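You operate a simulated robot arm through the tools that you are given. There is no shell and no other tool. Be economical: measure what you need, move in short steps, check, and stop when the job is done.

Carry out the task below with a simulated robot arm. There is one attempt and no reset: what you move stays moved.

TASK
Grease the foot of the long dowel, start it in the bearing block and tap it home.
Fine: dip it in the grease tin; use the grey mallet and stand it back. Set down upright: grey mallet.

The check looks at the end state, three seconds after you hand in, the way a careful person would. Anything else that was tipped, shoved, dropped, spilled or broken makes it a failure.

THE ROBOT
A 5-joint arm with a two-finger parallel gripper, fixed in place. Base frame: the origin is at the foot of the arm, x ahead of it, y to its left, z up; the work surface is at about z = 0. Units: mm, rad, N and s.
With the tool pointing down near the work surface it reaches from about 260 to 600 mm from the base axis. Its first joint turns from -1.152 to 1.152 rad. The tool tilts only in the upright plane through the base axis and itself; it spins freely about its own axis. Payload 1.57 kg.
The TCP is the grasp point between the finger pads, 30 mm short of the fingertips. In the tool frame z runs along the fingers and y along their closing line. The gripper opens to 80 mm. The fingers are 17 mm wide and 12 mm thick; the gripper's body (40 by 82 mm) begins 80 mm behind the TCP.
Orientation is that of the tool frame in the base frame, as a unit quaternion [w, x, y, z]. With the fingers straight down and closing along the base's y, the tool's x points along the base's -x, its y along +y and its z along -z.

THE INTERFACE
- The arm moves only by the tool apply_moves. Its argument "motion" is a list of rows, each a list of 7 numbers: the turn, a rotation vector about the base's x, y, z in rad, then the shift along the base's x, y, z in mm, then the gripper command, from -1 (shut) to 1 (fully open), values between in proportion. In form: [[ax, ay, az, dx, dy, dz, fingers], ...]. A call has 1 to 8 rows; each row shifts and turns the commanded pose from where the row before left it. Each row takes 0.2 s and may step no farther than 50 mm and 0.15 rad from the row before; otherwise, or with a gripper value out of range, the whole call is refused. Where a pose cannot be reached the arm comes as near as it can. A force on the tool above 40 N (or 10 N above the force at the start of the call, whichever is more), or a blocked arm, ends the call early, and 0.2 s more pass. Each finger travels about 153 mm/s and halts on what it meets, pressing with about 33 N; the grip force reading is that of the motor and also rises with nothing between the fingers. The clock runs only during rows and for 0.2 s after the last one: add rows that do not move to give the fingers time. The reply holds the time, the measured pose of the TCP, the force on the tool along the base axes, the opening and the grip force, in the units named above and with some noise, with the torque about the TCP (base axes, N m) and any sound that the robot's microphone picked up.
- Cameras (640 x 400 px; columns grow to the right, rows downward): "scene" is fixed at [38.6, 386.8, 548.5]; the picture's right is [-0.79, -0.62, 0.00], its down [-0.21, 0.27, -0.94] and it looks along [0.58, -0.74, -0.35] (base axes); focal length 226 px, centre (320, 200). "wrist" rides on the gripper at [72, -7, -122] in the tool frame; the picture's right is [0.09, 1.00, 0.00], its down [-0.84, 0.08, -0.54] and it looks along [-0.54, 0.05, 0.84] (tool axes); focal length 238 px, centre (320, 200). There is no depth. A picture from a camera that has moved, and an enlarged one, comes with that camera's place and axes in the base frame and with its lens.
- snapshot(camera): a new picture of that camera. It takes no simulated time.
- enlarge(camera, box): a new picture of the part [left, top, right, bottom] of that camera's present view, enlarged. It takes no simulated time.
- close_job(): hands the job in; it is judged then, once.

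Work in short steps. Places have to be worked out from the pictures, the camera data and where the tool is seen: move nearer, look again, correct. Check each grasp and each placing, and mend what went wrong. You have 120 turns and 84 pictures in all, those below and enlarged ones among them. Open the gripper and draw the arm clear of the work before you hand the job in, unless the task says otherwise; then end with one line.

The tools are called after "Call:" by a JSON object that holds its "api" and its "payload". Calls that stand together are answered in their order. apply_moves: Moves the arm, as the interface text tells. Its arguments: {"type":"object","properties":{"motion":{"type":"array","items":{"type":"array","items":{"type":"number"}}}},"required":["motion"]} The other tools are called the same way: snapshot (camera) takes a picture; enlarge (camera, box) takes an enlarged picture of a part of a camera's view; close_job () hands the job in.

At the start:

```text
clock: 0.0
ee_pos: [234.6, 151.8, 488.2]
ee_rot: [0.0, 0.0, 1.0, 0.0]
ft_force: [-0.4, 1.0, 0.3]
ft_torque: [0.0, 0.0, -0.02]
opening: 80.0
gripper_force: 0.1
```

scene: 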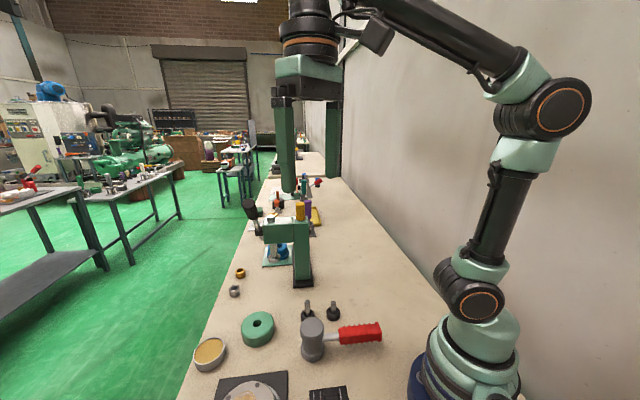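
wrist: 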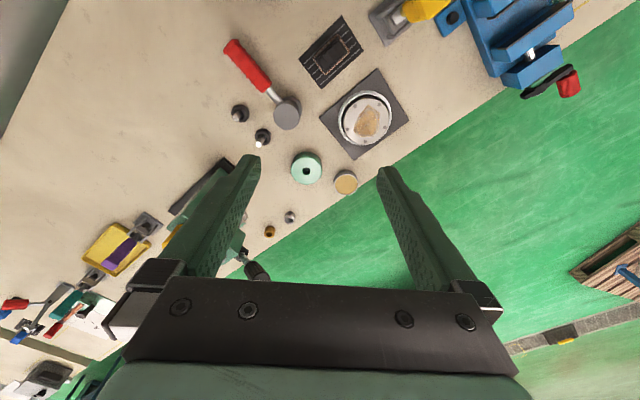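

I'll take enlarged looks at the work area first to identify the pieces.

Call:
{"api": "enlarge", "payload": {"camera": "scene", "box": [180, 280, 400, 400]}}

Call:
{"api": "enlarge", "payload": {"camera": "wrist", "box": [200, 0, 440, 150]}}

Call:
{"api": "enlarge", "payload": {"camera": "scene", "box": [220, 170, 350, 300]}}

Call:
{"api": "enlarge", "payload": {"camera": "wrist", "box": [210, 80, 400, 290]}}

```text
2.91 times, centred on (290, 340) of scene
camera zoom: at [38.6, 386.8, 548.5], right [-0.79, -0.62, 0.0], down [-0.21, 0.27, -0.94], along [0.58, -0.74, -0.35], focal length 658 px, centre (407, -207)
```

zoom: 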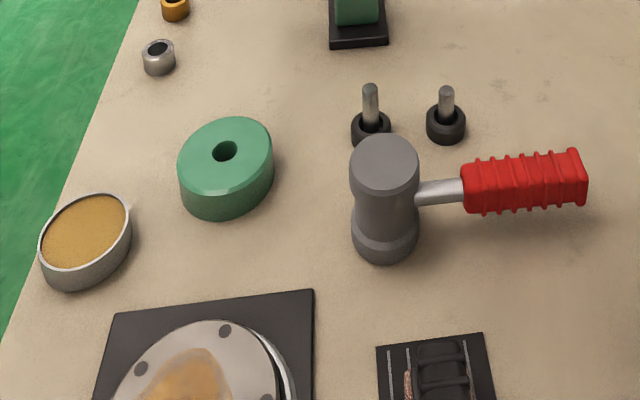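

```text
2.67 times, centred on (320, 75) of wrist
camera zoom: at [162.8, 146.0, 609.5], right [-0.09, 1.0, 0.0], down [0.84, 0.08, 0.54], along [0.54, 0.05, -0.84], focal length 636 px, centre (320, 533)
```

zoom: 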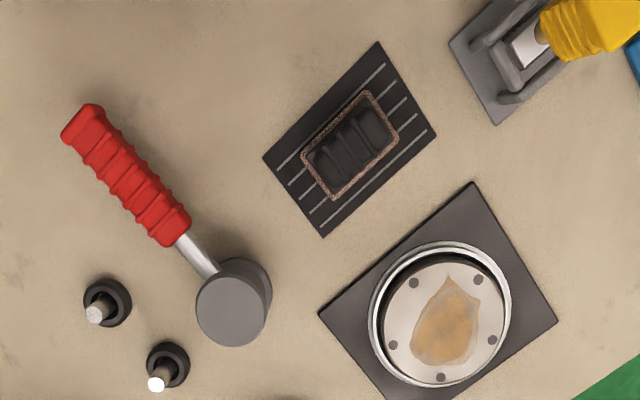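

```text
3.08 times, centred on (285, 235) of scene
camera zoom: at [38.6, 386.8, 548.5], right [-0.79, -0.62, 0.0], down [-0.21, 0.27, -0.94], along [0.58, -0.74, -0.35], focal length 696 px, centre (428, 92)
```

zoom: 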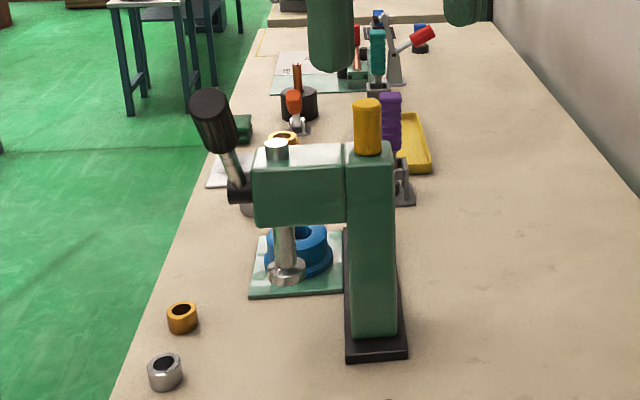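

```text
1.90 times, centred on (305, 185) of wrist
camera zoom: at [162.8, 146.0, 609.5], right [-0.09, 1.0, 0.0], down [0.84, 0.08, 0.54], along [0.54, 0.05, -0.84], focal length 454 px, centre (349, 229)
```

zoom: 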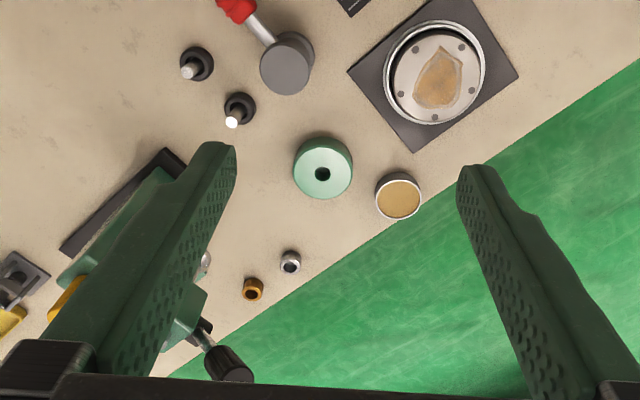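

The green disc with a hole, near (444,134) with its top at about z 38, looks like the bearing block. The two pins in black stands are the dowels: A near (371,20) and B near (314,-30). The mallet stands on its head. I'll move lower and nearer to measure.

Call:
{"api": "apply_moves", "payload": {"motion": [[0, 0, 0, 6, -20, -40, 1], [0, 0, 0, 6, -20, -40, 1], [0, 0, 0, 6, -20, -40, 1], [0, 0, 0, 6, -20, -40, 1], [0, 0, 0, 6, -20, -40, 1], [0, 0, 0, 6, -20, -40, 1]]}}

Call:
{"api": "snapshot", "payload": {"camera": "wrist"}}

```text
clock: 1.4
ee_pos: [269.1, 31.0, 246.6]
ee_rot: [0.0, 0.0, 1.0, 0.0]
ft_force: [0.0, -1.1, -1.3]
ft_torque: [0.02, 0.02, -0.03]
opening: 79.9
gripper_force: 0.1
```

```text
77 pictures are left
camera wrist: at [198.5, 24.8, 369.0], right [-0.09, 1.0, 0.0], down [0.84, 0.08, 0.54], along [0.54, 0.05, -0.84], focal length 238 px, centre (320, 200)
```

wrist: 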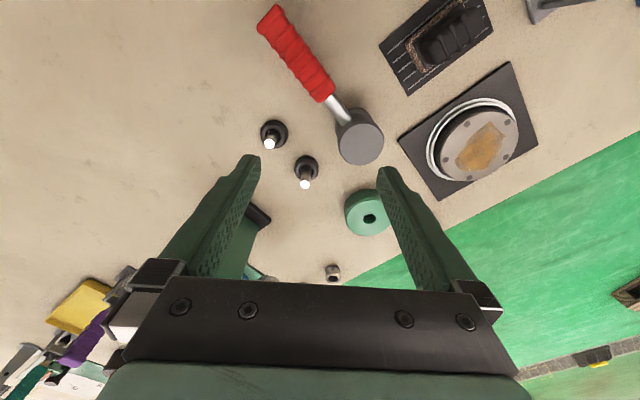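

Call:
{"api": "enlarge", "payload": {"camera": "wrist", "box": [240, 90, 400, 250]}}

Call:
{"api": "enlarge", "payload": {"camera": "scene", "box": [280, 280, 400, 370]}}

```text
2.50 times, centred on (320, 170) of wrist
camera zoom: at [198.5, 24.8, 369.0], right [-0.09, 1.0, 0.0], down [0.84, 0.08, 0.54], along [0.54, 0.05, -0.84], focal length 596 px, centre (320, 275)
```

zoom: 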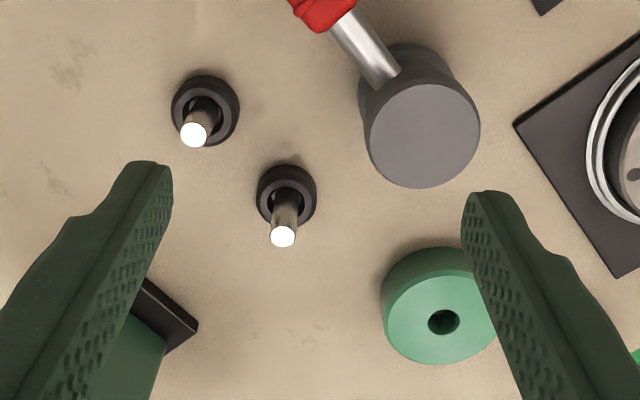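

```text
4.44 times, centred on (340, 325) of scene
camera zoom: at [38.6, 386.8, 548.5], right [-0.79, -0.62, 0.0], down [-0.21, 0.27, -0.94], along [0.58, -0.74, -0.35], focal length 1006 px, centre (231, -356)
```

zoom: 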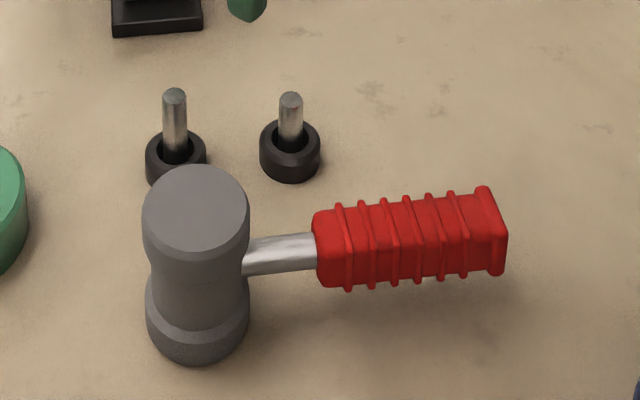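

Dowel A is the long one: its tip is at about (373,18,60), and both stands are about 18–20 tall. I'll go above it and refine from closer.

Call:
{"api": "apply_moves", "payload": {"motion": [[0, 0, 0, 34, -4, -30, 0.4], [0, 0, 0, 34, -4, -30, 0.4], [0, 0, 0, 34, -5, -30, 0.4], [0, 0, 0, 0, 0, 0, 0.4]]}}

Call:
{"api": "snapshot", "payload": {"camera": "wrist"}}

Call:
{"api": "enlarge", "payload": {"camera": "scene", "box": [240, 240, 360, 330]}}

```text
clock: 2.4
ee_pos: [372.4, 15.9, 159.2]
ee_rot: [0.001, 0.0, 1.0, 0.0]
ft_force: [-0.6, 0.1, 0.7]
ft_torque: [0.0, 0.01, -0.01]
opening: 55.8
gripper_force: 0.0
```

```text
74 pictures are left
camera wrist: at [300.3, 11.6, 279.8], right [-0.09, 1.0, 0.0], down [0.84, 0.08, 0.54], along [0.54, 0.05, -0.84], focal length 238 px, centre (320, 200)
```

wrist: 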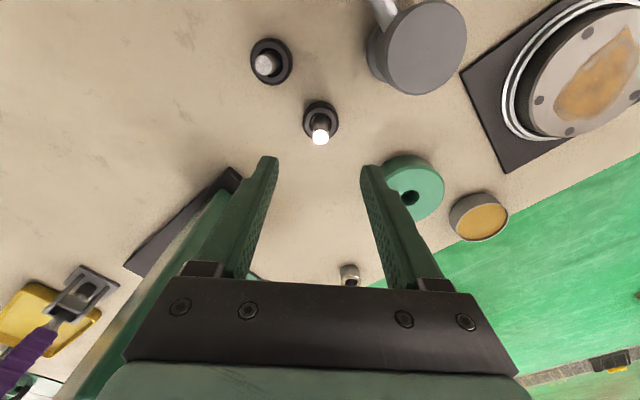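

```text
4.44 times, centred on (300, 285) of scene
camera zoom: at [38.6, 386.8, 548.5], right [-0.79, -0.62, 0.0], down [-0.21, 0.27, -0.94], along [0.58, -0.74, -0.35], focal length 1006 px, centre (409, -178)
```

zoom: 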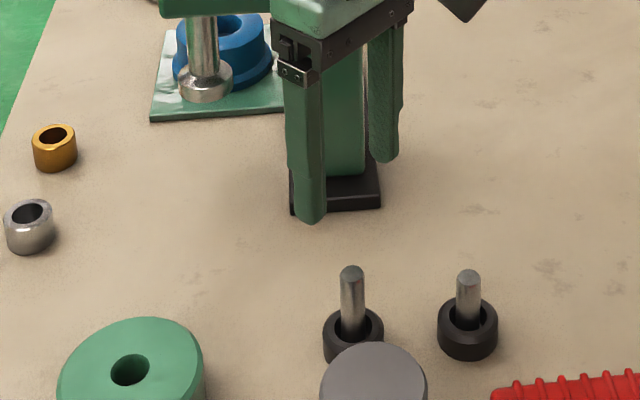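

The tip sits within a few mm of the tool axis. I'll lower to z≈95 and check again before straddling it.

Call:
{"api": "apply_moves", "payload": {"motion": [[0, 0, 0, 0, 0, -32, 0.2], [0, 0, 0, 0, 0, -32, 0.2]]}}

Call:
{"api": "enlarge", "payload": {"camera": "wrist", "box": [240, 80, 400, 240]}}

Call:
{"api": "enlarge", "payload": {"camera": "scene", "box": [260, 250, 360, 330]}}

```text
clock: 3.0
ee_pos: [373.5, 16.2, 93.1]
ee_rot: [0.0, -0.001, 1.0, 0.0]
ft_force: [-0.4, -0.4, -0.7]
ft_torque: [-0.04, 0.0, 0.0]
opening: 47.9
gripper_force: 0.1
```

```text
2.50 times, centred on (320, 160) of wrist
camera zoom: at [301.2, 10.6, 215.9], right [-0.09, 1.0, 0.0], down [0.84, 0.08, 0.54], along [0.54, 0.05, -0.84], focal length 596 px, centre (320, 300)
```

zoom: 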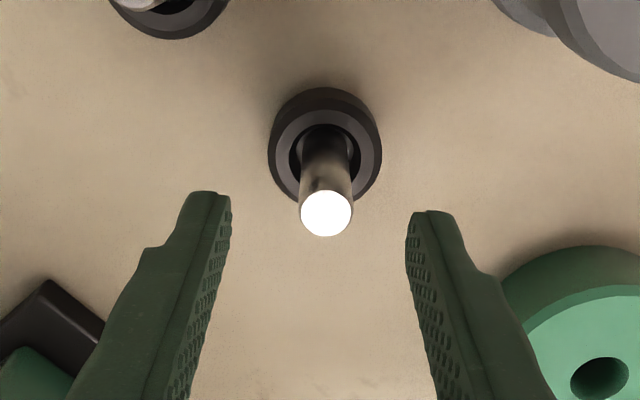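

```text
5.00 times, centred on (310, 290) of scene
camera zoom: at [38.6, 386.8, 548.5], right [-0.79, -0.62, 0.0], down [-0.21, 0.27, -0.94], along [0.58, -0.74, -0.35], focal length 1131 px, centre (370, -250)
```

zoom: 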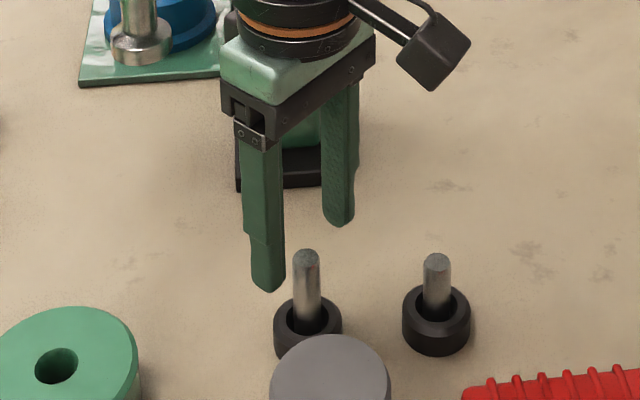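

The dowel is between the fingers within about 3 mm. I'll shift x by -2, go down to TCP z≈56 with the tips just above the stand, and close.

Call:
{"api": "apply_moves", "payload": {"motion": [[0, 0, 0, -2, 0.5, -20, 0.0], [0, 0, 0, 0, 0, -17, 0.0], [0, 0, 0, 0, 0, 0, -0.3], [0, 0, 0, 0, 0, 0, -0.7], [0, 0, 0, 0, 0, 0, -1], [0, 0, 0, 0, 0, 0, -1]]}}

Call:
{"api": "enlarge", "payload": {"camera": "scene", "box": [260, 250, 360, 330]}}

Call:
{"api": "enlarge", "payload": {"camera": "wrist", "box": [240, 80, 400, 240]}}

```text
clock: 4.4
ee_pos: [369.9, 16.3, 55.8]
ee_rot: [0.0, 0.0, 1.0, -0.001]
ft_force: [0.3, -0.6, 0.8]
ft_torque: [0.04, -0.02, 0.02]
opening: 14.5
gripper_force: 30.3
```

```text
5.00 times, centred on (310, 290) of scene
camera zoom: at [38.6, 386.8, 548.5], right [-0.79, -0.62, 0.0], down [-0.21, 0.27, -0.94], along [0.58, -0.74, -0.35], focal length 1131 px, centre (370, -250)
```

zoom: 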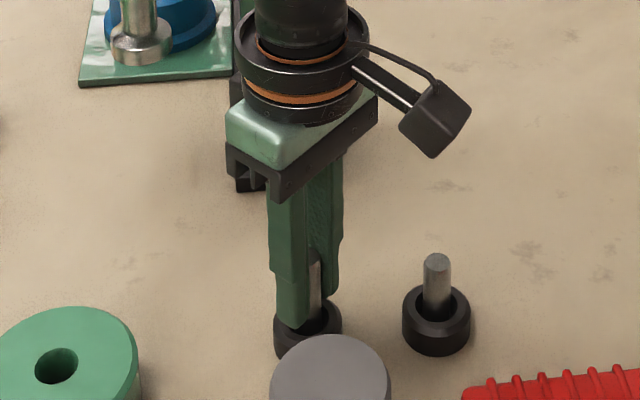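

```text
2.50 times, centred on (320, 160) of wrist
camera zoom: at [298.7, 11.6, 179.0], right [-0.09, 1.0, 0.0], down [0.84, 0.08, 0.54], along [0.54, 0.05, -0.84], focal length 596 px, centre (320, 300)
```

zoom: 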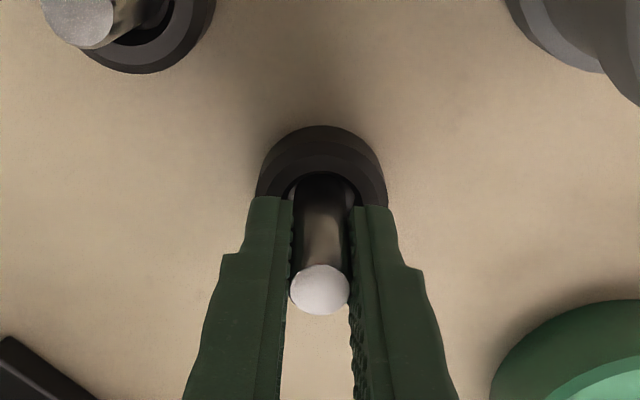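

Firm grip at 14.5 mm, with the dowel top about 4 mm above the TCP (z≈60). I'll lift straight up.

Call:
{"api": "apply_moves", "payload": {"motion": [[0, 0, 0, 0, 0, 10, -1], [0, 0, 0, 0, 0, 30, -1], [0, 0, 0, 0, 0, 40, -1], [0, 0, 0, 0, 0, 20, -1]]}}

Call:
{"api": "enlarge", "payload": {"camera": "wrist", "box": [240, 60, 440, 260]}}

Call:
{"api": "enlarge", "payload": {"camera": "scene", "box": [180, 230, 360, 370]}}

```text
clock: 5.4
ee_pos: [372.0, 18.3, 158.1]
ee_rot: [-0.001, 0.0, 1.0, 0.0]
ft_force: [1.5, 0.6, -0.2]
ft_torque: [0.01, 0.0, -0.03]
opening: 14.7
gripper_force: 30.8
```

```text
2.00 times, centred on (340, 160) of wrist
camera zoom: at [299.3, 13.0, 280.1], right [-0.09, 1.0, 0.0], down [0.84, 0.08, 0.54], along [0.54, 0.05, -0.84], focal length 477 px, centre (280, 280)
```

zoom: 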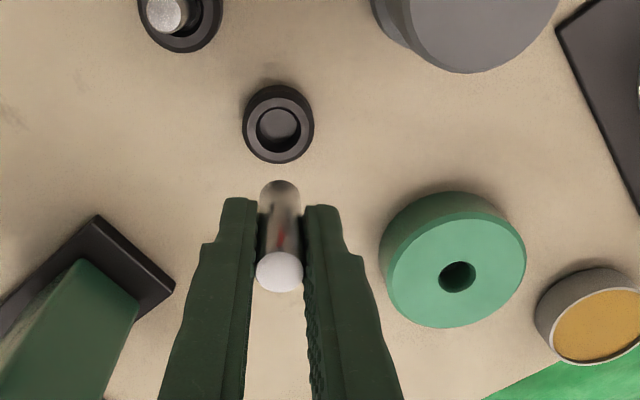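

```text
2.86 times, centred on (270, 300) of scene
camera zoom: at [38.6, 386.8, 548.5], right [-0.79, -0.62, 0.0], down [-0.21, 0.27, -0.94], along [0.58, -0.74, -0.35], focal length 646 px, centre (463, -86)
```

zoom: 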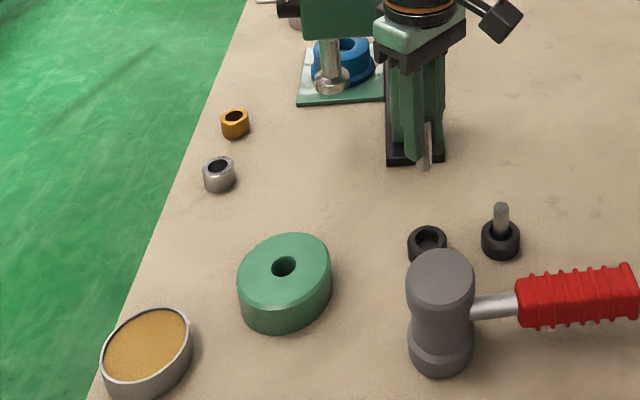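

The dowel is held upright, with its foot about 52 mm below the TCP. Next I'll move above the grease tin, near (475,250), and look.

Call:
{"api": "apply_moves", "payload": {"motion": [[0, 0, 0, 20, 42, 0, -1], [0, 0, 0, 20, 42, 0, -1], [0, 0, 0, 20, 42, 0, -1], [0, 0, 0, 20, 42, 0, -1], [0, 0, 0, 20, 42, 0, -1]]}}

Call:
{"api": "snapshot", "payload": {"camera": "wrist"}}

Call:
{"api": "enlarge", "payload": {"camera": "scene", "box": [160, 260, 320, 400]}}

```text
clock: 6.6
ee_pos: [471.2, 229.9, 154.2]
ee_rot: [0.0, 0.001, 1.0, 0.001]
ft_force: [0.6, -0.2, -0.6]
ft_torque: [0.01, -0.01, -0.02]
opening: 14.7
gripper_force: 31.1
```

```text
66 pictures are left
camera wrist: at [400.0, 224.0, 277.3], right [-0.09, 1.0, 0.0], down [0.84, 0.08, 0.54], along [0.54, 0.05, -0.84], focal length 238 px, centre (320, 200)
```

wrist: 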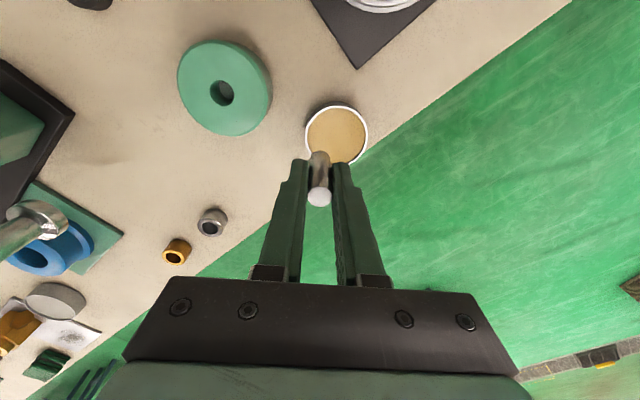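

```text
2.86 times, centred on (240, 330) of scene
camera zoom: at [38.6, 386.8, 548.5], right [-0.79, -0.62, 0.0], down [-0.21, 0.27, -0.94], along [0.58, -0.74, -0.35], focal length 646 px, centre (549, -171)
```

zoom: 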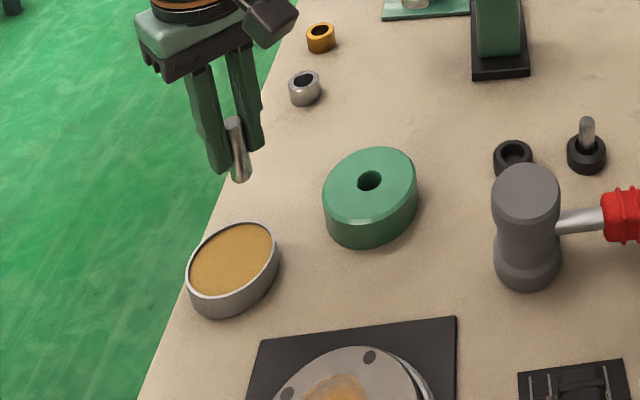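

The tin centre is at about (480,249), about 32 mm in radius, with the grease surface at z≈22–27. I'll centre over it, lower part way and check.

Call:
{"api": "apply_moves", "payload": {"motion": [[0, 0, 0, 9, 19, 0, -1], [0, 0, 0, 0, 0, -30, -1], [0, 0, 0, 0, 0, -30, -1]]}}

Call:
{"api": "enlarge", "payload": {"camera": "wrist", "box": [240, 60, 400, 220]}}

Call:
{"api": "enlarge", "payload": {"camera": "scene", "box": [170, 280, 270, 380]}}

```text
clock: 7.4
ee_pos: [478.4, 245.3, 95.7]
ee_rot: [0.0, 0.0, 1.0, 0.0]
ft_force: [0.0, 0.4, -1.3]
ft_torque: [0.01, 0.0, 0.0]
opening: 14.4
gripper_force: 30.8
```

```text
2.50 times, centred on (320, 140) of wrist
camera zoom: at [408.2, 240.8, 217.4], right [-0.09, 1.0, 0.0], down [0.84, 0.08, 0.54], along [0.54, 0.05, -0.84], focal length 596 px, centre (320, 350)
```

zoom: 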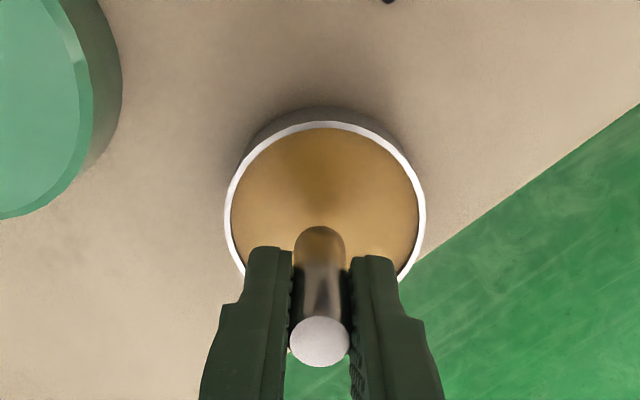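

```text
4.00 times, centred on (220, 330) of scene
camera zoom: at [38.6, 386.8, 548.5], right [-0.79, -0.62, 0.0], down [-0.21, 0.27, -0.94], along [0.58, -0.74, -0.35], focal length 905 px, centre (720, -320)
```

zoom: 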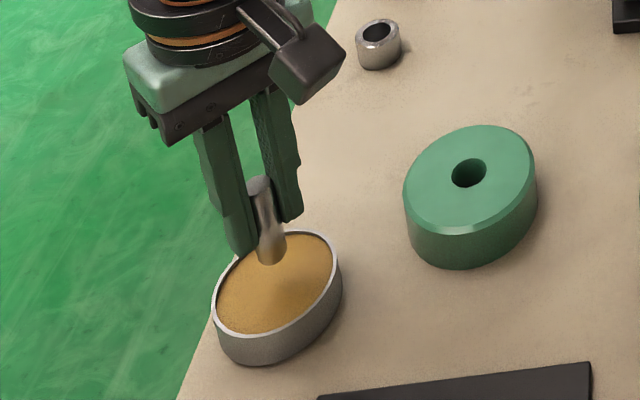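

It's centred over the grease. I'll lower slowly until the foot is a few mm into the grease.

Call:
{"api": "apply_moves", "payload": {"motion": [[0, 0, 0, 0, 1, -10, -1], [0, 0, 0, 0, 0, -8, -1], [0, 0, 0, 0, 0, -6, -1]]}}

Call:
{"api": "enlarge", "payload": {"camera": "scene", "box": [170, 280, 270, 380]}}

Call:
{"api": "enlarge", "payload": {"camera": "wrist", "box": [240, 60, 400, 220]}}

```text
clock: 8.2
ee_pos: [480.6, 249.5, 74.8]
ee_rot: [0.0, 0.0, 1.0, 0.0]
ft_force: [-3.0, -2.0, 9.9]
ft_torque: [-0.15, 0.14, 0.0]
opening: 14.5
gripper_force: 30.9
```

```text
4.00 times, centred on (220, 330) of scene
camera zoom: at [38.6, 386.8, 548.5], right [-0.79, -0.62, 0.0], down [-0.21, 0.27, -0.94], along [0.58, -0.74, -0.35], focal length 905 px, centre (720, -320)
```

zoom: 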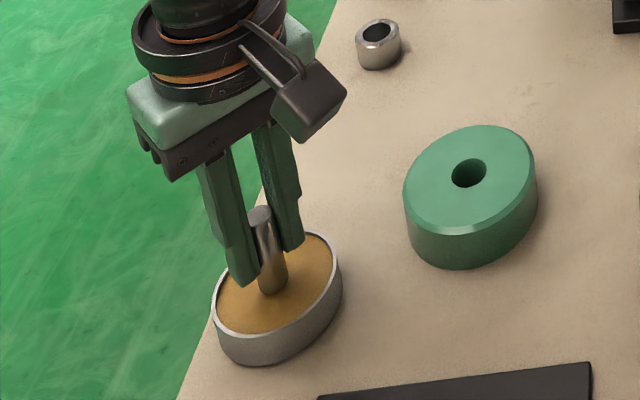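

```text
2.50 times, centred on (320, 140) of wrist
camera zoom: at [408.6, 243.4, 195.8], right [-0.09, 1.0, 0.0], down [0.84, 0.08, 0.54], along [0.54, 0.05, -0.84], focal length 596 px, centre (320, 350)
```

zoom: 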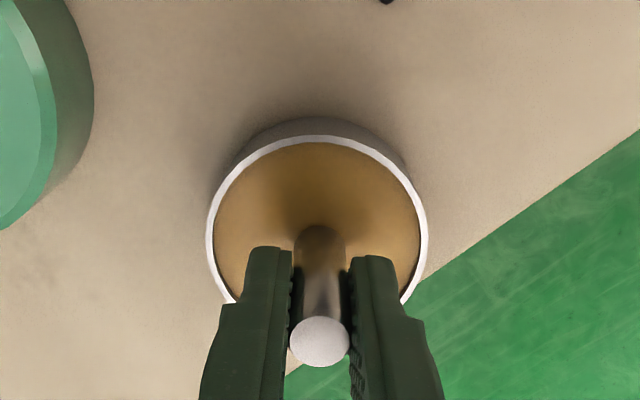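

Upward force is 9.9 N, so the foot is in contact with the grease. I'll hold briefly and then raise.

Call:
{"api": "apply_moves", "payload": {"motion": [[0, 0, 0, 0, 0, 0, -1], [0, 0, 0, 0, 0, 0, -1], [0, 0, 0, 0, 0, 10, -1], [0, 0, 0, 0, 0, 25, -1], [0, 0, 0, 0, 0, 30, -1]]}}

Call:
{"api": "enlarge", "payload": {"camera": "wrist", "box": [240, 60, 400, 220]}}

Call:
{"api": "enlarge", "payload": {"camera": "scene", "box": [170, 260, 270, 360]}}

```text
clock: 9.4
ee_pos: [479.2, 246.9, 137.4]
ee_rot: [0.0, 0.0, 1.0, 0.0]
ft_force: [-0.1, -0.2, -0.5]
ft_torque: [0.01, 0.02, 0.03]
opening: 14.7
gripper_force: 30.0
```

```text
2.50 times, centred on (320, 140) of wrist
camera zoom: at [407.4, 242.2, 260.0], right [-0.09, 1.0, 0.0], down [0.84, 0.08, 0.54], along [0.54, 0.05, -0.84], focal length 596 px, centre (320, 350)
```

zoom: 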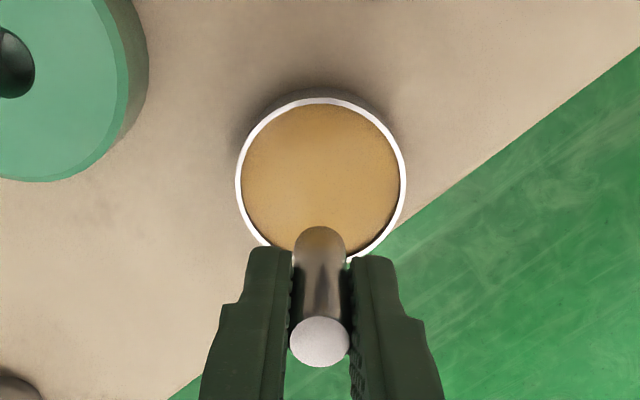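

```text
4.00 times, centred on (220, 310) of scene
camera zoom: at [38.6, 386.8, 548.5], right [-0.79, -0.62, 0.0], down [-0.21, 0.27, -0.94], along [0.58, -0.74, -0.35], focal length 905 px, centre (720, -240)
```

zoom: 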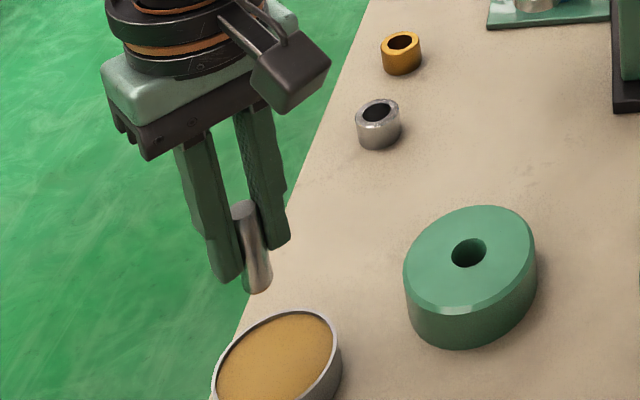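

The foot touched the grease surface and the dowel is unchanged in the grip. Next I'll move above the bearing hole, near (444,134).

Call:
{"api": "apply_moves", "payload": {"motion": [[0, 0, 0, -12, -38, 0, -1], [0, 0, 0, -12, -38, 0, -1], [0, 0, 0, -11, -37, 0, -1], [0, 0, 0, 0, 0, 0, -1]]}}

Call:
{"api": "enlarge", "payload": {"camera": "wrist", "box": [240, 60, 400, 220]}}

Call:
{"api": "enlarge", "payload": {"camera": "scene", "box": [210, 270, 310, 370]}}

```text
clock: 10.4
ee_pos: [443.6, 137.0, 137.0]
ee_rot: [0.0, 0.0, 1.0, 0.0]
ft_force: [0.4, -1.2, 0.0]
ft_torque: [0.01, -0.02, -0.05]
opening: 14.9
gripper_force: 30.4
```

```text
2.50 times, centred on (320, 140) of wrist
camera zoom: at [372.0, 130.4, 259.1], right [-0.09, 1.0, 0.0], down [0.84, 0.08, 0.54], along [0.54, 0.05, -0.84], focal length 596 px, centre (320, 350)
```

zoom: 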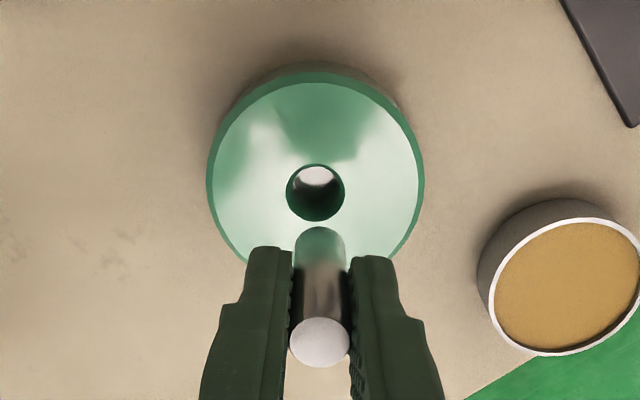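

```text
4.00 times, centred on (260, 320) of scene
camera zoom: at [38.6, 386.8, 548.5], right [-0.79, -0.62, 0.0], down [-0.21, 0.27, -0.94], along [0.58, -0.74, -0.35], focal length 905 px, centre (560, -280)
```

zoom: 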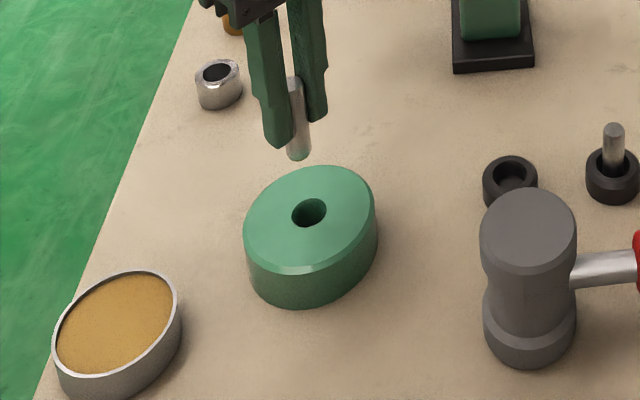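

The hole is about 2.5 mm to -y of the tool axis, and x is nearly right. I'll correct y, lower until the foot is just above the block, and look again.

Call:
{"api": "apply_moves", "payload": {"motion": [[0, 0, 0, -0.5, -2.5, -18, -1], [0, 0, 0, 0, 0, -18, -1], [0, 0, 0, 0, 0, 0, -1]]}}

Call:
{"api": "enlarge", "payload": {"camera": "wrist", "box": [260, 80, 380, 200]}}

Call:
{"api": "enlarge", "payload": {"camera": "scene", "box": [230, 290, 290, 350]}}

```text
clock: 11.2
ee_pos: [443.4, 133.6, 101.7]
ee_rot: [0.0, 0.0, 1.0, 0.001]
ft_force: [-0.8, -0.5, 0.2]
ft_torque: [-0.03, 0.0, -0.03]
opening: 14.6
gripper_force: 30.7
```

```text
3.33 times, centred on (320, 140) of wrist
camera zoom: at [372.3, 128.6, 222.8], right [-0.09, 1.0, 0.0], down [0.84, 0.08, 0.54], along [0.54, 0.05, -0.84], focal length 794 px, centre (320, 400)
```

zoom: 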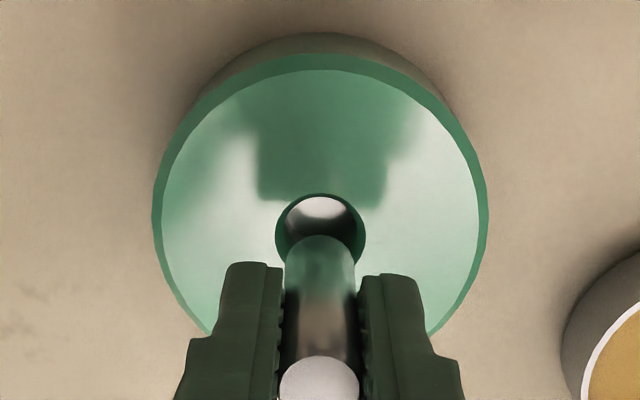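

```text
6.67 times, centred on (260, 320) of scene
camera zoom: at [38.6, 386.8, 548.5], right [-0.79, -0.62, 0.0], down [-0.21, 0.27, -0.94], along [0.58, -0.74, -0.35], focal length 1508 px, centre (720, -600)
```

zoom: 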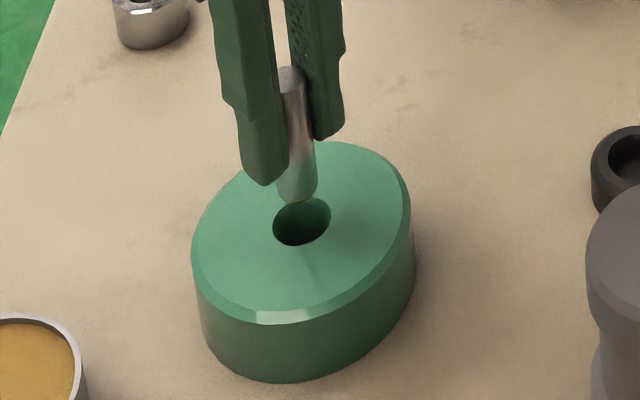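

Alignment looks good, with x perhaps 1 mm too far. I'll nudge x by -1.2 and lower the foot into the hole gently.

Call:
{"api": "apply_moves", "payload": {"motion": [[0, 0, 0, -1.2, 0.2, -4, -1], [0, 0, 0, 0, 0, -5, -1], [0, 0, 0, 0, 0, -5, -1], [0, 0, 0, 0, 0, -4, -1]]}}

Call:
{"api": "enlarge", "payload": {"camera": "wrist", "box": [260, 80, 380, 200]}}

Call:
{"api": "enlarge", "payload": {"camera": "scene", "box": [230, 290, 290, 350]}}

```text
clock: 12.2
ee_pos: [442.1, 133.2, 83.6]
ee_rot: [0.0, 0.0, 1.0, 0.0]
ft_force: [0.7, -0.3, -0.3]
ft_torque: [0.0, 0.01, 0.0]
opening: 14.5
gripper_force: 30.5
```

```text
3.33 times, centred on (320, 140) of wrist
camera zoom: at [370.9, 127.7, 205.2], right [-0.09, 1.0, 0.0], down [0.84, 0.08, 0.54], along [0.54, 0.05, -0.84], focal length 794 px, centre (320, 400)
```

zoom: 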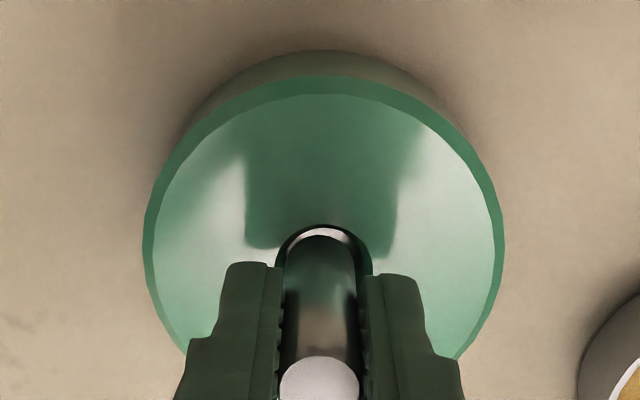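

```text
6.67 times, centred on (260, 320) of scene
camera zoom: at [38.6, 386.8, 548.5], right [-0.79, -0.62, 0.0], down [-0.21, 0.27, -0.94], along [0.58, -0.74, -0.35], focal length 1508 px, centre (720, -600)
```

zoom: 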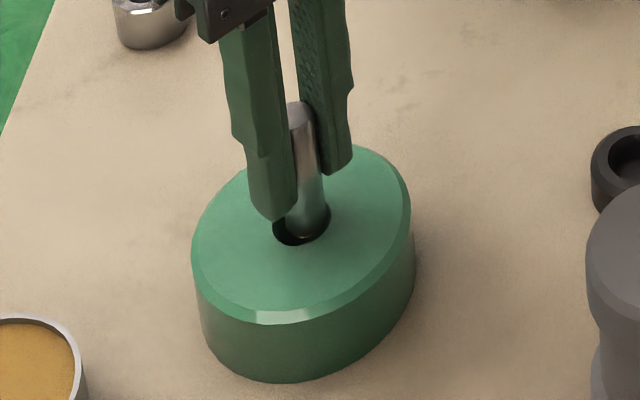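

The foot is entering the hole with no contact. Both views suggest the dowel sits slightly to -x and -y, so I'll nudge by (+1.3,+0.6) and lower further.

Call:
{"api": "apply_moves", "payload": {"motion": [[0, 0, 0, 1.3, 0.6, 0, -1], [0, 0, 0, 0, 0, -3, -1], [0, 0, 0, 0, 0, -3, -1]]}}

Call:
{"api": "enlarge", "payload": {"camera": "wrist", "box": [280, 110, 360, 190]}}

Call:
{"api": "enlarge", "payload": {"camera": "scene", "box": [240, 295, 290, 345]}}

```text
clock: 13.0
ee_pos: [444.3, 135.1, 77.7]
ee_rot: [0.001, 0.0, 1.0, -0.001]
ft_force: [0.5, 0.7, -0.8]
ft_torque: [0.02, -0.03, 0.01]
opening: 14.7
gripper_force: 31.0
```

```text
5.00 times, centred on (320, 150) of wrist
camera zoom: at [372.4, 129.4, 199.3], right [-0.09, 1.0, 0.0], down [0.84, 0.08, 0.54], along [0.54, 0.05, -0.84], focal length 1192 px, centre (320, 450)
```

zoom: 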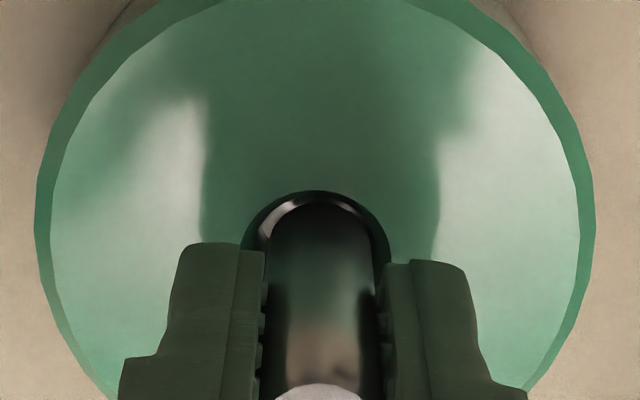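

```text
8.00 times, centred on (265, 320) of scene
camera zoom: at [38.6, 386.8, 548.5], right [-0.79, -0.62, 0.0], down [-0.21, 0.27, -0.94], along [0.58, -0.74, -0.35], focal length 1810 px, centre (760, -760)
```

zoom: 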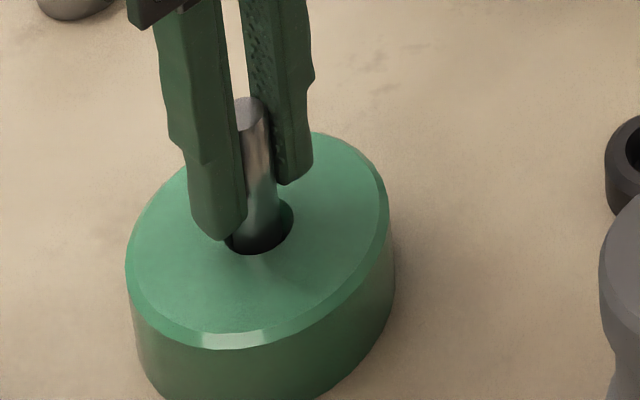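

Still no contact, and the dowel is centred in the hole with a gap all round. I'll keep lowering to find where it seats.

Call:
{"api": "apply_moves", "payload": {"motion": [[0, 0, 0, 0, 0, -2.5, -1], [0, 0, 0, 0, 0, -2.5, -1], [0, 0, 0, 0, 0, 0, -1]]}}

Call:
{"api": "enlarge", "payload": {"camera": "scene", "box": [240, 295, 290, 345]}}

```text
clock: 13.8
ee_pos: [442.9, 133.3, 71.0]
ee_rot: [0.0, 0.0, 1.0, 0.0]
ft_force: [-0.4, 0.3, 2.7]
ft_torque: [-0.02, -0.02, -0.01]
opening: 14.7
gripper_force: 30.5
```

```text
8.00 times, centred on (265, 320) of scene
camera zoom: at [38.6, 386.8, 548.5], right [-0.79, -0.62, 0.0], down [-0.21, 0.27, -0.94], along [0.58, -0.74, -0.35], focal length 1810 px, centre (760, -760)
```

zoom: 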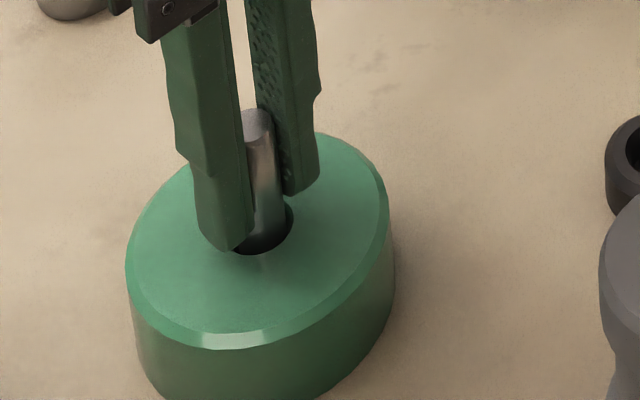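

There's a hint of resistance at 2.7 N. I'll lower another 2 mm and read the force.

Call:
{"api": "apply_moves", "payload": {"motion": [[0, 0, 0, 0, 0, -1, -1], [0, 0, 0, 0, 0, -1, -1], [0, 0, 0, 0, 0, 0, -1]]}}

```text
clock: 14.6
ee_pos: [444.2, 133.9, 70.8]
ee_rot: [-0.002, 0.0, 1.0, 0.0]
ft_force: [-0.3, -0.3, 0.0]
ft_torque: [0.03, 0.02, 0.0]
opening: 14.6
gripper_force: 30.8
```

No resistance at all, so I'll lower 3 mm more.

Call:
{"api": "apply_moves", "payload": {"motion": [[0, 0, 0, 0, 0, -1.5, -1], [0, 0, 0, 0, 0, -1.5, -1], [0, 0, 0, 0, 0, 0, -1]]}}

Call:
{"api": "enlarge", "payload": {"camera": "scene", "box": [240, 295, 290, 345]}}

Call:
{"api": "enlarge", "payload": {"camera": "wrist", "box": [270, 110, 370, 210]}}

```text
clock: 15.4
ee_pos: [443.8, 133.9, 67.8]
ee_rot: [-0.001, 0.0, 1.0, 0.001]
ft_force: [-0.4, 0.4, 1.2]
ft_torque: [-0.02, -0.01, -0.02]
opening: 14.8
gripper_force: 30.9
```

```text
8.00 times, centred on (265, 320) of scene
camera zoom: at [38.6, 386.8, 548.5], right [-0.79, -0.62, 0.0], down [-0.21, 0.27, -0.94], along [0.58, -0.74, -0.35], focal length 1810 px, centre (760, -760)
```

zoom: 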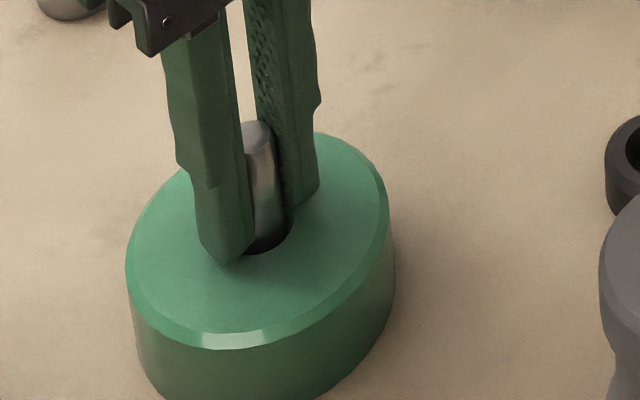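

```text
4.00 times, centred on (320, 160) of wrist
camera zoom: at [372.0, 128.4, 189.0], right [-0.09, 1.0, 0.0], down [0.84, 0.08, 0.54], along [0.54, 0.05, -0.84], focal length 953 px, centre (320, 360)
```

zoom: 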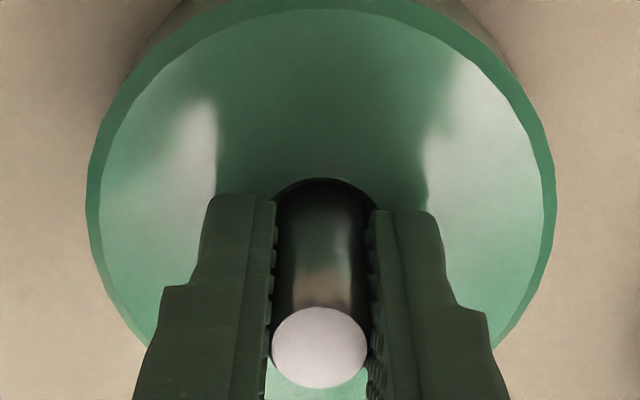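

The foot is about 20 mm down the hole and nothing is touching. I'll release the dowel with a small opening and see how it sits.

Call:
{"api": "apply_moves", "payload": {"motion": [[0, 0, 0, 0, 0, 1, -1], [0, 0, 0, 0, 0, 0, -0.4], [0, 0, 0, 0, 0, 0, -0.2], [0, 0, 0, 0, 0, 0, -0.2]]}}

Call:
{"api": "enlarge", "payload": {"camera": "scene", "box": [240, 295, 290, 345]}}

Call:
{"api": "enlarge", "payload": {"camera": "wrist", "box": [270, 110, 370, 210]}}

```text
clock: 16.4
ee_pos: [444.3, 134.7, 69.1]
ee_rot: [0.0, -0.001, 1.0, -0.001]
ft_force: [-0.2, 0.0, -0.2]
ft_torque: [-0.01, 0.05, 0.0]
opening: 32.1
gripper_force: 0.0
```

```text
8.00 times, centred on (265, 320) of scene
camera zoom: at [38.6, 386.8, 548.5], right [-0.79, -0.62, 0.0], down [-0.21, 0.27, -0.94], along [0.58, -0.74, -0.35], focal length 1810 px, centre (760, -760)
```

zoom: 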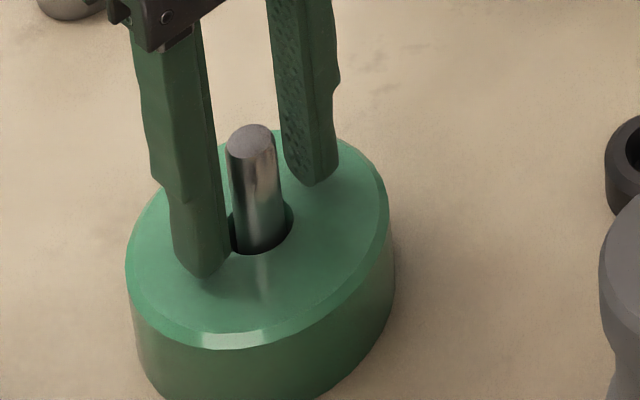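

```text
4.00 times, centred on (320, 160) of wrist
camera zoom: at [372.1, 128.5, 190.7], right [-0.09, 1.0, 0.0], down [0.84, 0.08, 0.54], along [0.54, 0.05, -0.84], focal length 953 px, centre (320, 360)
```

zoom: 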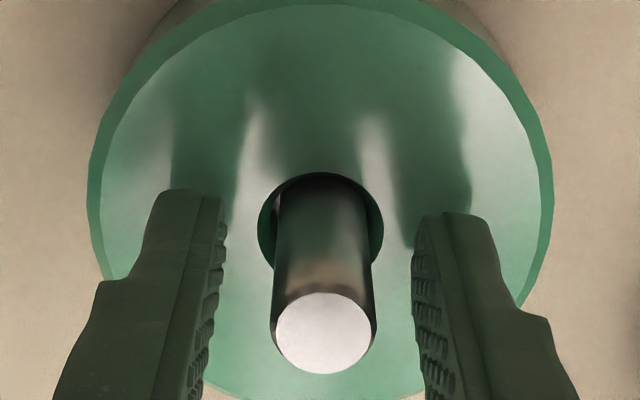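

The dowel stands in the hole after sinking about 2 mm, so it is started and now needs tapping. I'll raise clear, swing over the mallet head at about (297,87) and spin 45° so the fingers close across the handle direction.

Call:
{"api": "apply_moves", "payload": {"motion": [[0, 0, 0, 0, 0, 35, -0.2], [0, 0, 0, 0, 0, 45, -0.2], [0, 0, 0, 0, 0, 40, 0.5]]}}

Call:
{"api": "apply_moves", "payload": {"motion": [[0, 0, 0.131, -25, -8, 3, 1], [0, 0, 0.131, -25, -8, 0, 1], [0, 0, 0.131, -25, -8, 0, 1], [0, 0, 0.131, -24, -8, 0, 1], [0, 0, 0.131, -24, -8, 0, 1], [0, 0, 0.13, -24, -8, 0, 1], [0, 0, 0, 0, 0, 0, 1]]}}

Call:
{"api": "snapshot", "payload": {"camera": "wrist"}}

Call:
{"api": "enlarge", "payload": {"camera": "scene", "box": [220, 240, 420, 370]}}

```text
clock: 17.2
ee_pos: [443.7, 132.2, 189.6]
ee_rot: [0.0, 0.0, 1.0, 0.0]
ft_force: [-0.1, 0.5, 0.1]
ft_torque: [0.03, 0.02, -0.02]
opening: 59.9
gripper_force: 0.1
```

```text
clock: 18.8
ee_pos: [297.1, 86.3, 191.1]
ee_rot: [-0.001, -0.384, 0.924, 0.001]
ft_force: [-0.1, 0.1, -0.1]
ft_torque: [0.0, -0.01, 0.05]
opening: 79.9
gripper_force: 0.2
```

```text
45 pictures are left
camera wrist: at [251.3, 31.6, 312.8], right [-0.77, 0.64, 0.0], down [0.54, 0.65, 0.54], along [0.35, 0.42, -0.84], focal length 238 px, centre (320, 200)
```

wrist: 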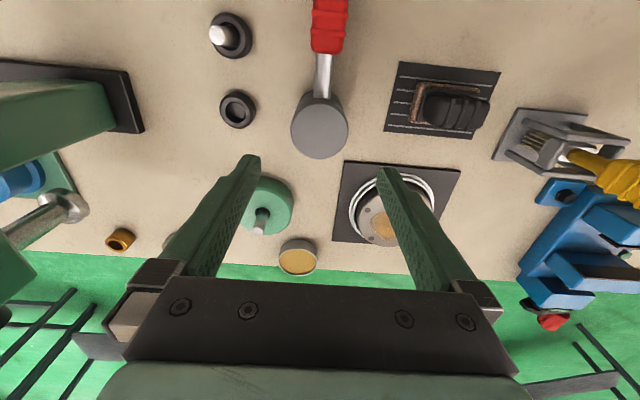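

```text
3.08 times, centred on (320, 305) of scene
camera zoom: at [38.6, 386.8, 548.5], right [-0.79, -0.62, 0.0], down [-0.21, 0.27, -0.94], along [0.58, -0.74, -0.35], focal length 696 px, centre (320, -123)
```

zoom: 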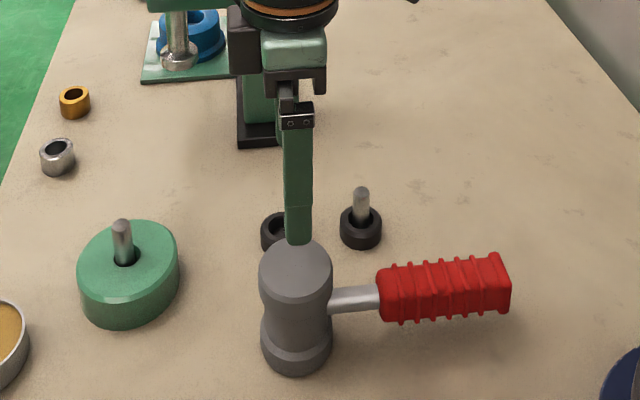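

The handle lies along the tool x axis, as wanted. The head centre is about (294,81), so I'll correct and lower partway.

Call:
{"api": "apply_moves", "payload": {"motion": [[0, 0, 0, -1.5, -3, -25, 1], [0, 0, 0, -1, -2.5, -30, 1], [0, 0, 0, 0, 0, 0, 1]]}}

Call:
{"api": "snapshot", "payload": {"camera": "wrist"}}

Call:
{"api": "enlarge", "payload": {"camera": "scene", "box": [260, 270, 380, 370]}}

```text
clock: 19.6
ee_pos: [296.9, 80.4, 136.6]
ee_rot: [0.0, -0.382, 0.924, 0.0]
ft_force: [-0.4, -0.2, -0.7]
ft_torque: [0.02, 0.01, 0.03]
opening: 80.1
gripper_force: 0.0
```

```text
43 pictures are left
camera wrist: at [250.0, 25.9, 258.2], right [-0.77, 0.64, 0.0], down [0.54, 0.65, 0.54], along [0.35, 0.42, -0.84], focal length 238 px, centre (320, 200)
```

wrist: 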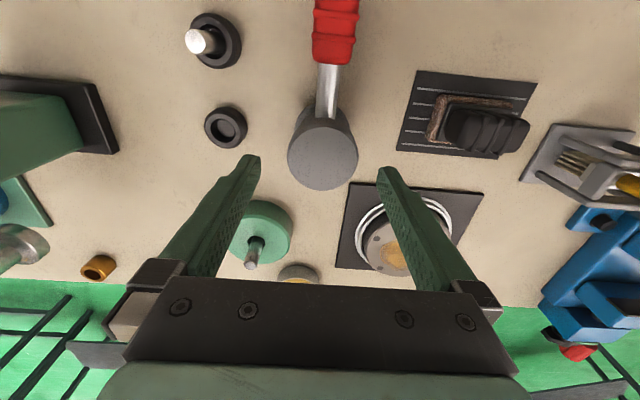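

```text
4.00 times, centred on (320, 320) of scene
camera zoom: at [38.6, 386.8, 548.5], right [-0.79, -0.62, 0.0], down [-0.21, 0.27, -0.94], along [0.58, -0.74, -0.35], focal length 905 px, centre (320, -280)
```

zoom: 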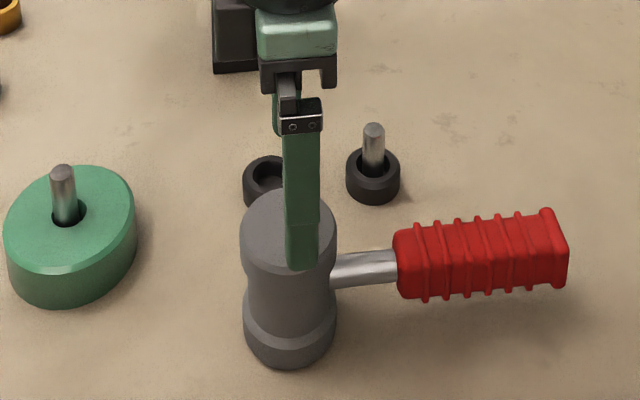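

The head is centred between the fingers within about 2 mm. After a small correction I'll lower to TCP z≈64 and close on the head.

Call:
{"api": "apply_moves", "payload": {"motion": [[0, 0, 0, -0.6, 1.8, -20, 1], [0, 0, 0, 0, 0, -26, 1], [0, 0, 0, 0, 0, -26, 1], [0, 0, 0, 0, 0, 0, 1]]}}

Call:
{"api": "snapshot", "payload": {"camera": "wrist"}}

Call:
{"api": "enlarge", "payload": {"camera": "scene", "box": [260, 270, 380, 370]}}

```text
clock: 20.6
ee_pos: [294.4, 82.4, 66.2]
ee_rot: [0.0, -0.383, 0.924, 0.001]
ft_force: [-0.5, -0.5, 0.1]
ft_torque: [0.02, 0.01, 0.01]
opening: 79.9
gripper_force: 0.0
```

```text
41 pictures are left
camera wrist: at [248.3, 28.4, 186.6], right [-0.77, 0.64, 0.0], down [0.54, 0.65, 0.54], along [0.35, 0.42, -0.84], focal length 238 px, centre (320, 200)
```

wrist: 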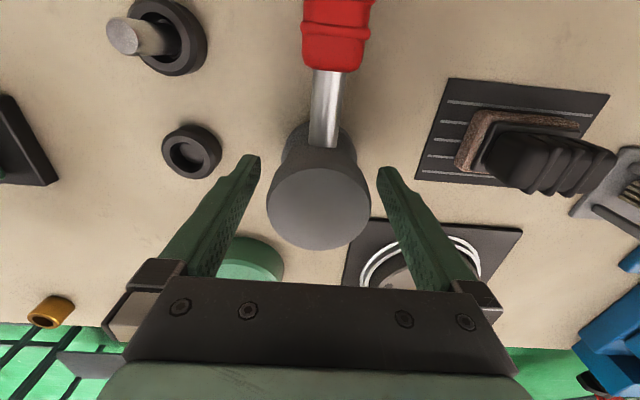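

```text
4.00 times, centred on (320, 320) of scene
camera zoom: at [38.6, 386.8, 548.5], right [-0.79, -0.62, 0.0], down [-0.21, 0.27, -0.94], along [0.58, -0.74, -0.35], focal length 905 px, centre (320, -280)
```

zoom: 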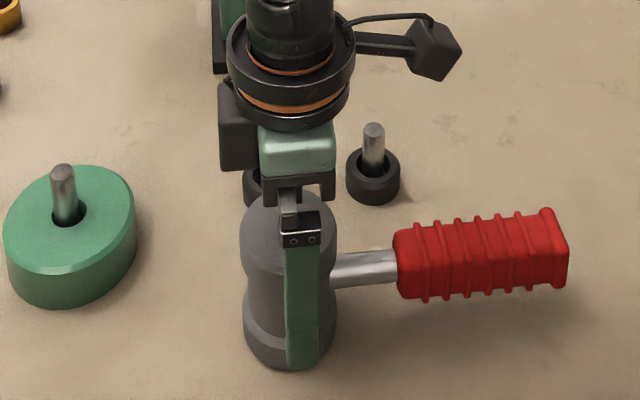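

The head is centred at the TCP with its top at z≈82. Closing now.

Call:
{"api": "apply_moves", "payload": {"motion": [[0, 0, 0, 0, 0, 0, 0.6], [0, 0, 0, 0, 0, 0, 0.3], [0, 0, 0, 0, 0, 0, -0.2], [0, 0, 0, 0, 0, 0, -1], [0, 0, 0, 0, 0, 0, -1]]}}

Call:
{"api": "enlarge", "payload": {"camera": "scene", "box": [260, 270, 380, 370]}}

```text
clock: 21.8
ee_pos: [294.1, 82.4, 65.0]
ee_rot: [0.0, -0.383, 0.924, 0.001]
ft_force: [0.3, 0.2, -0.6]
ft_torque: [0.08, 0.01, -0.03]
opening: 55.1
gripper_force: 33.0
```

```text
4.00 times, centred on (320, 320) of scene
camera zoom: at [38.6, 386.8, 548.5], right [-0.79, -0.62, 0.0], down [-0.21, 0.27, -0.94], along [0.58, -0.74, -0.35], focal length 905 px, centre (320, -280)
```

zoom: 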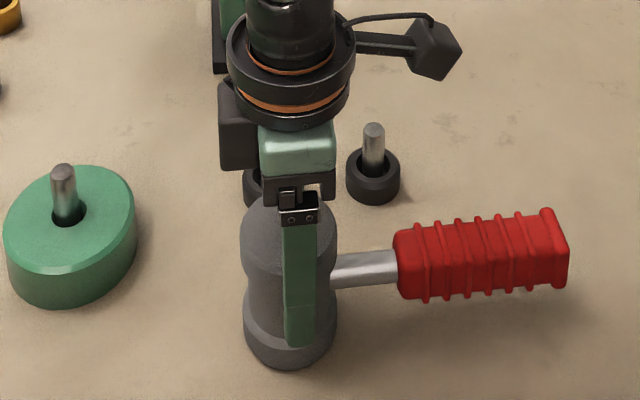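

Gripped at 55 mm with 33 N. I'll lift a little and check for slipping or swinging.

Call:
{"api": "apply_moves", "payload": {"motion": [[0, 0, 0, 0, 0, 5, -1], [0, 0, 0, 0, 0, 15, -1], [0, 0, 0, 0, 0, 20, -1], [0, 0, 0, 0, 0, 0, -1]]}}

Call:
{"api": "enlarge", "payload": {"camera": "scene", "box": [260, 250, 380, 370]}}

```text
clock: 22.8
ee_pos: [294.7, 82.9, 105.0]
ee_rot: [0.0, -0.383, 0.924, 0.0]
ft_force: [0.2, 0.1, 0.8]
ft_torque: [0.0, -0.04, 0.0]
opening: 55.1
gripper_force: 33.2
```

```text
3.33 times, centred on (320, 310) of scene
camera zoom: at [38.6, 386.8, 548.5], right [-0.79, -0.62, 0.0], down [-0.21, 0.27, -0.94], along [0.58, -0.74, -0.35], focal length 754 px, centre (320, -167)
```

zoom: 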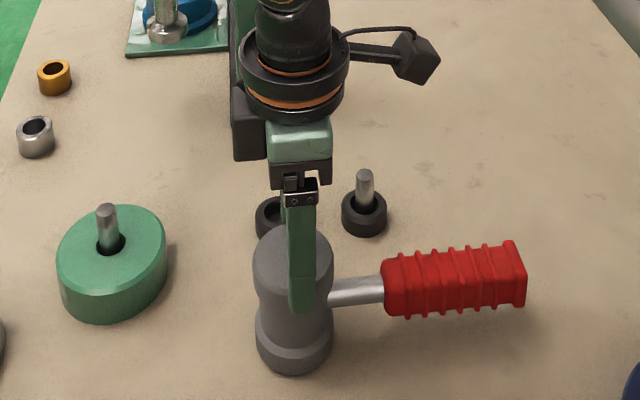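

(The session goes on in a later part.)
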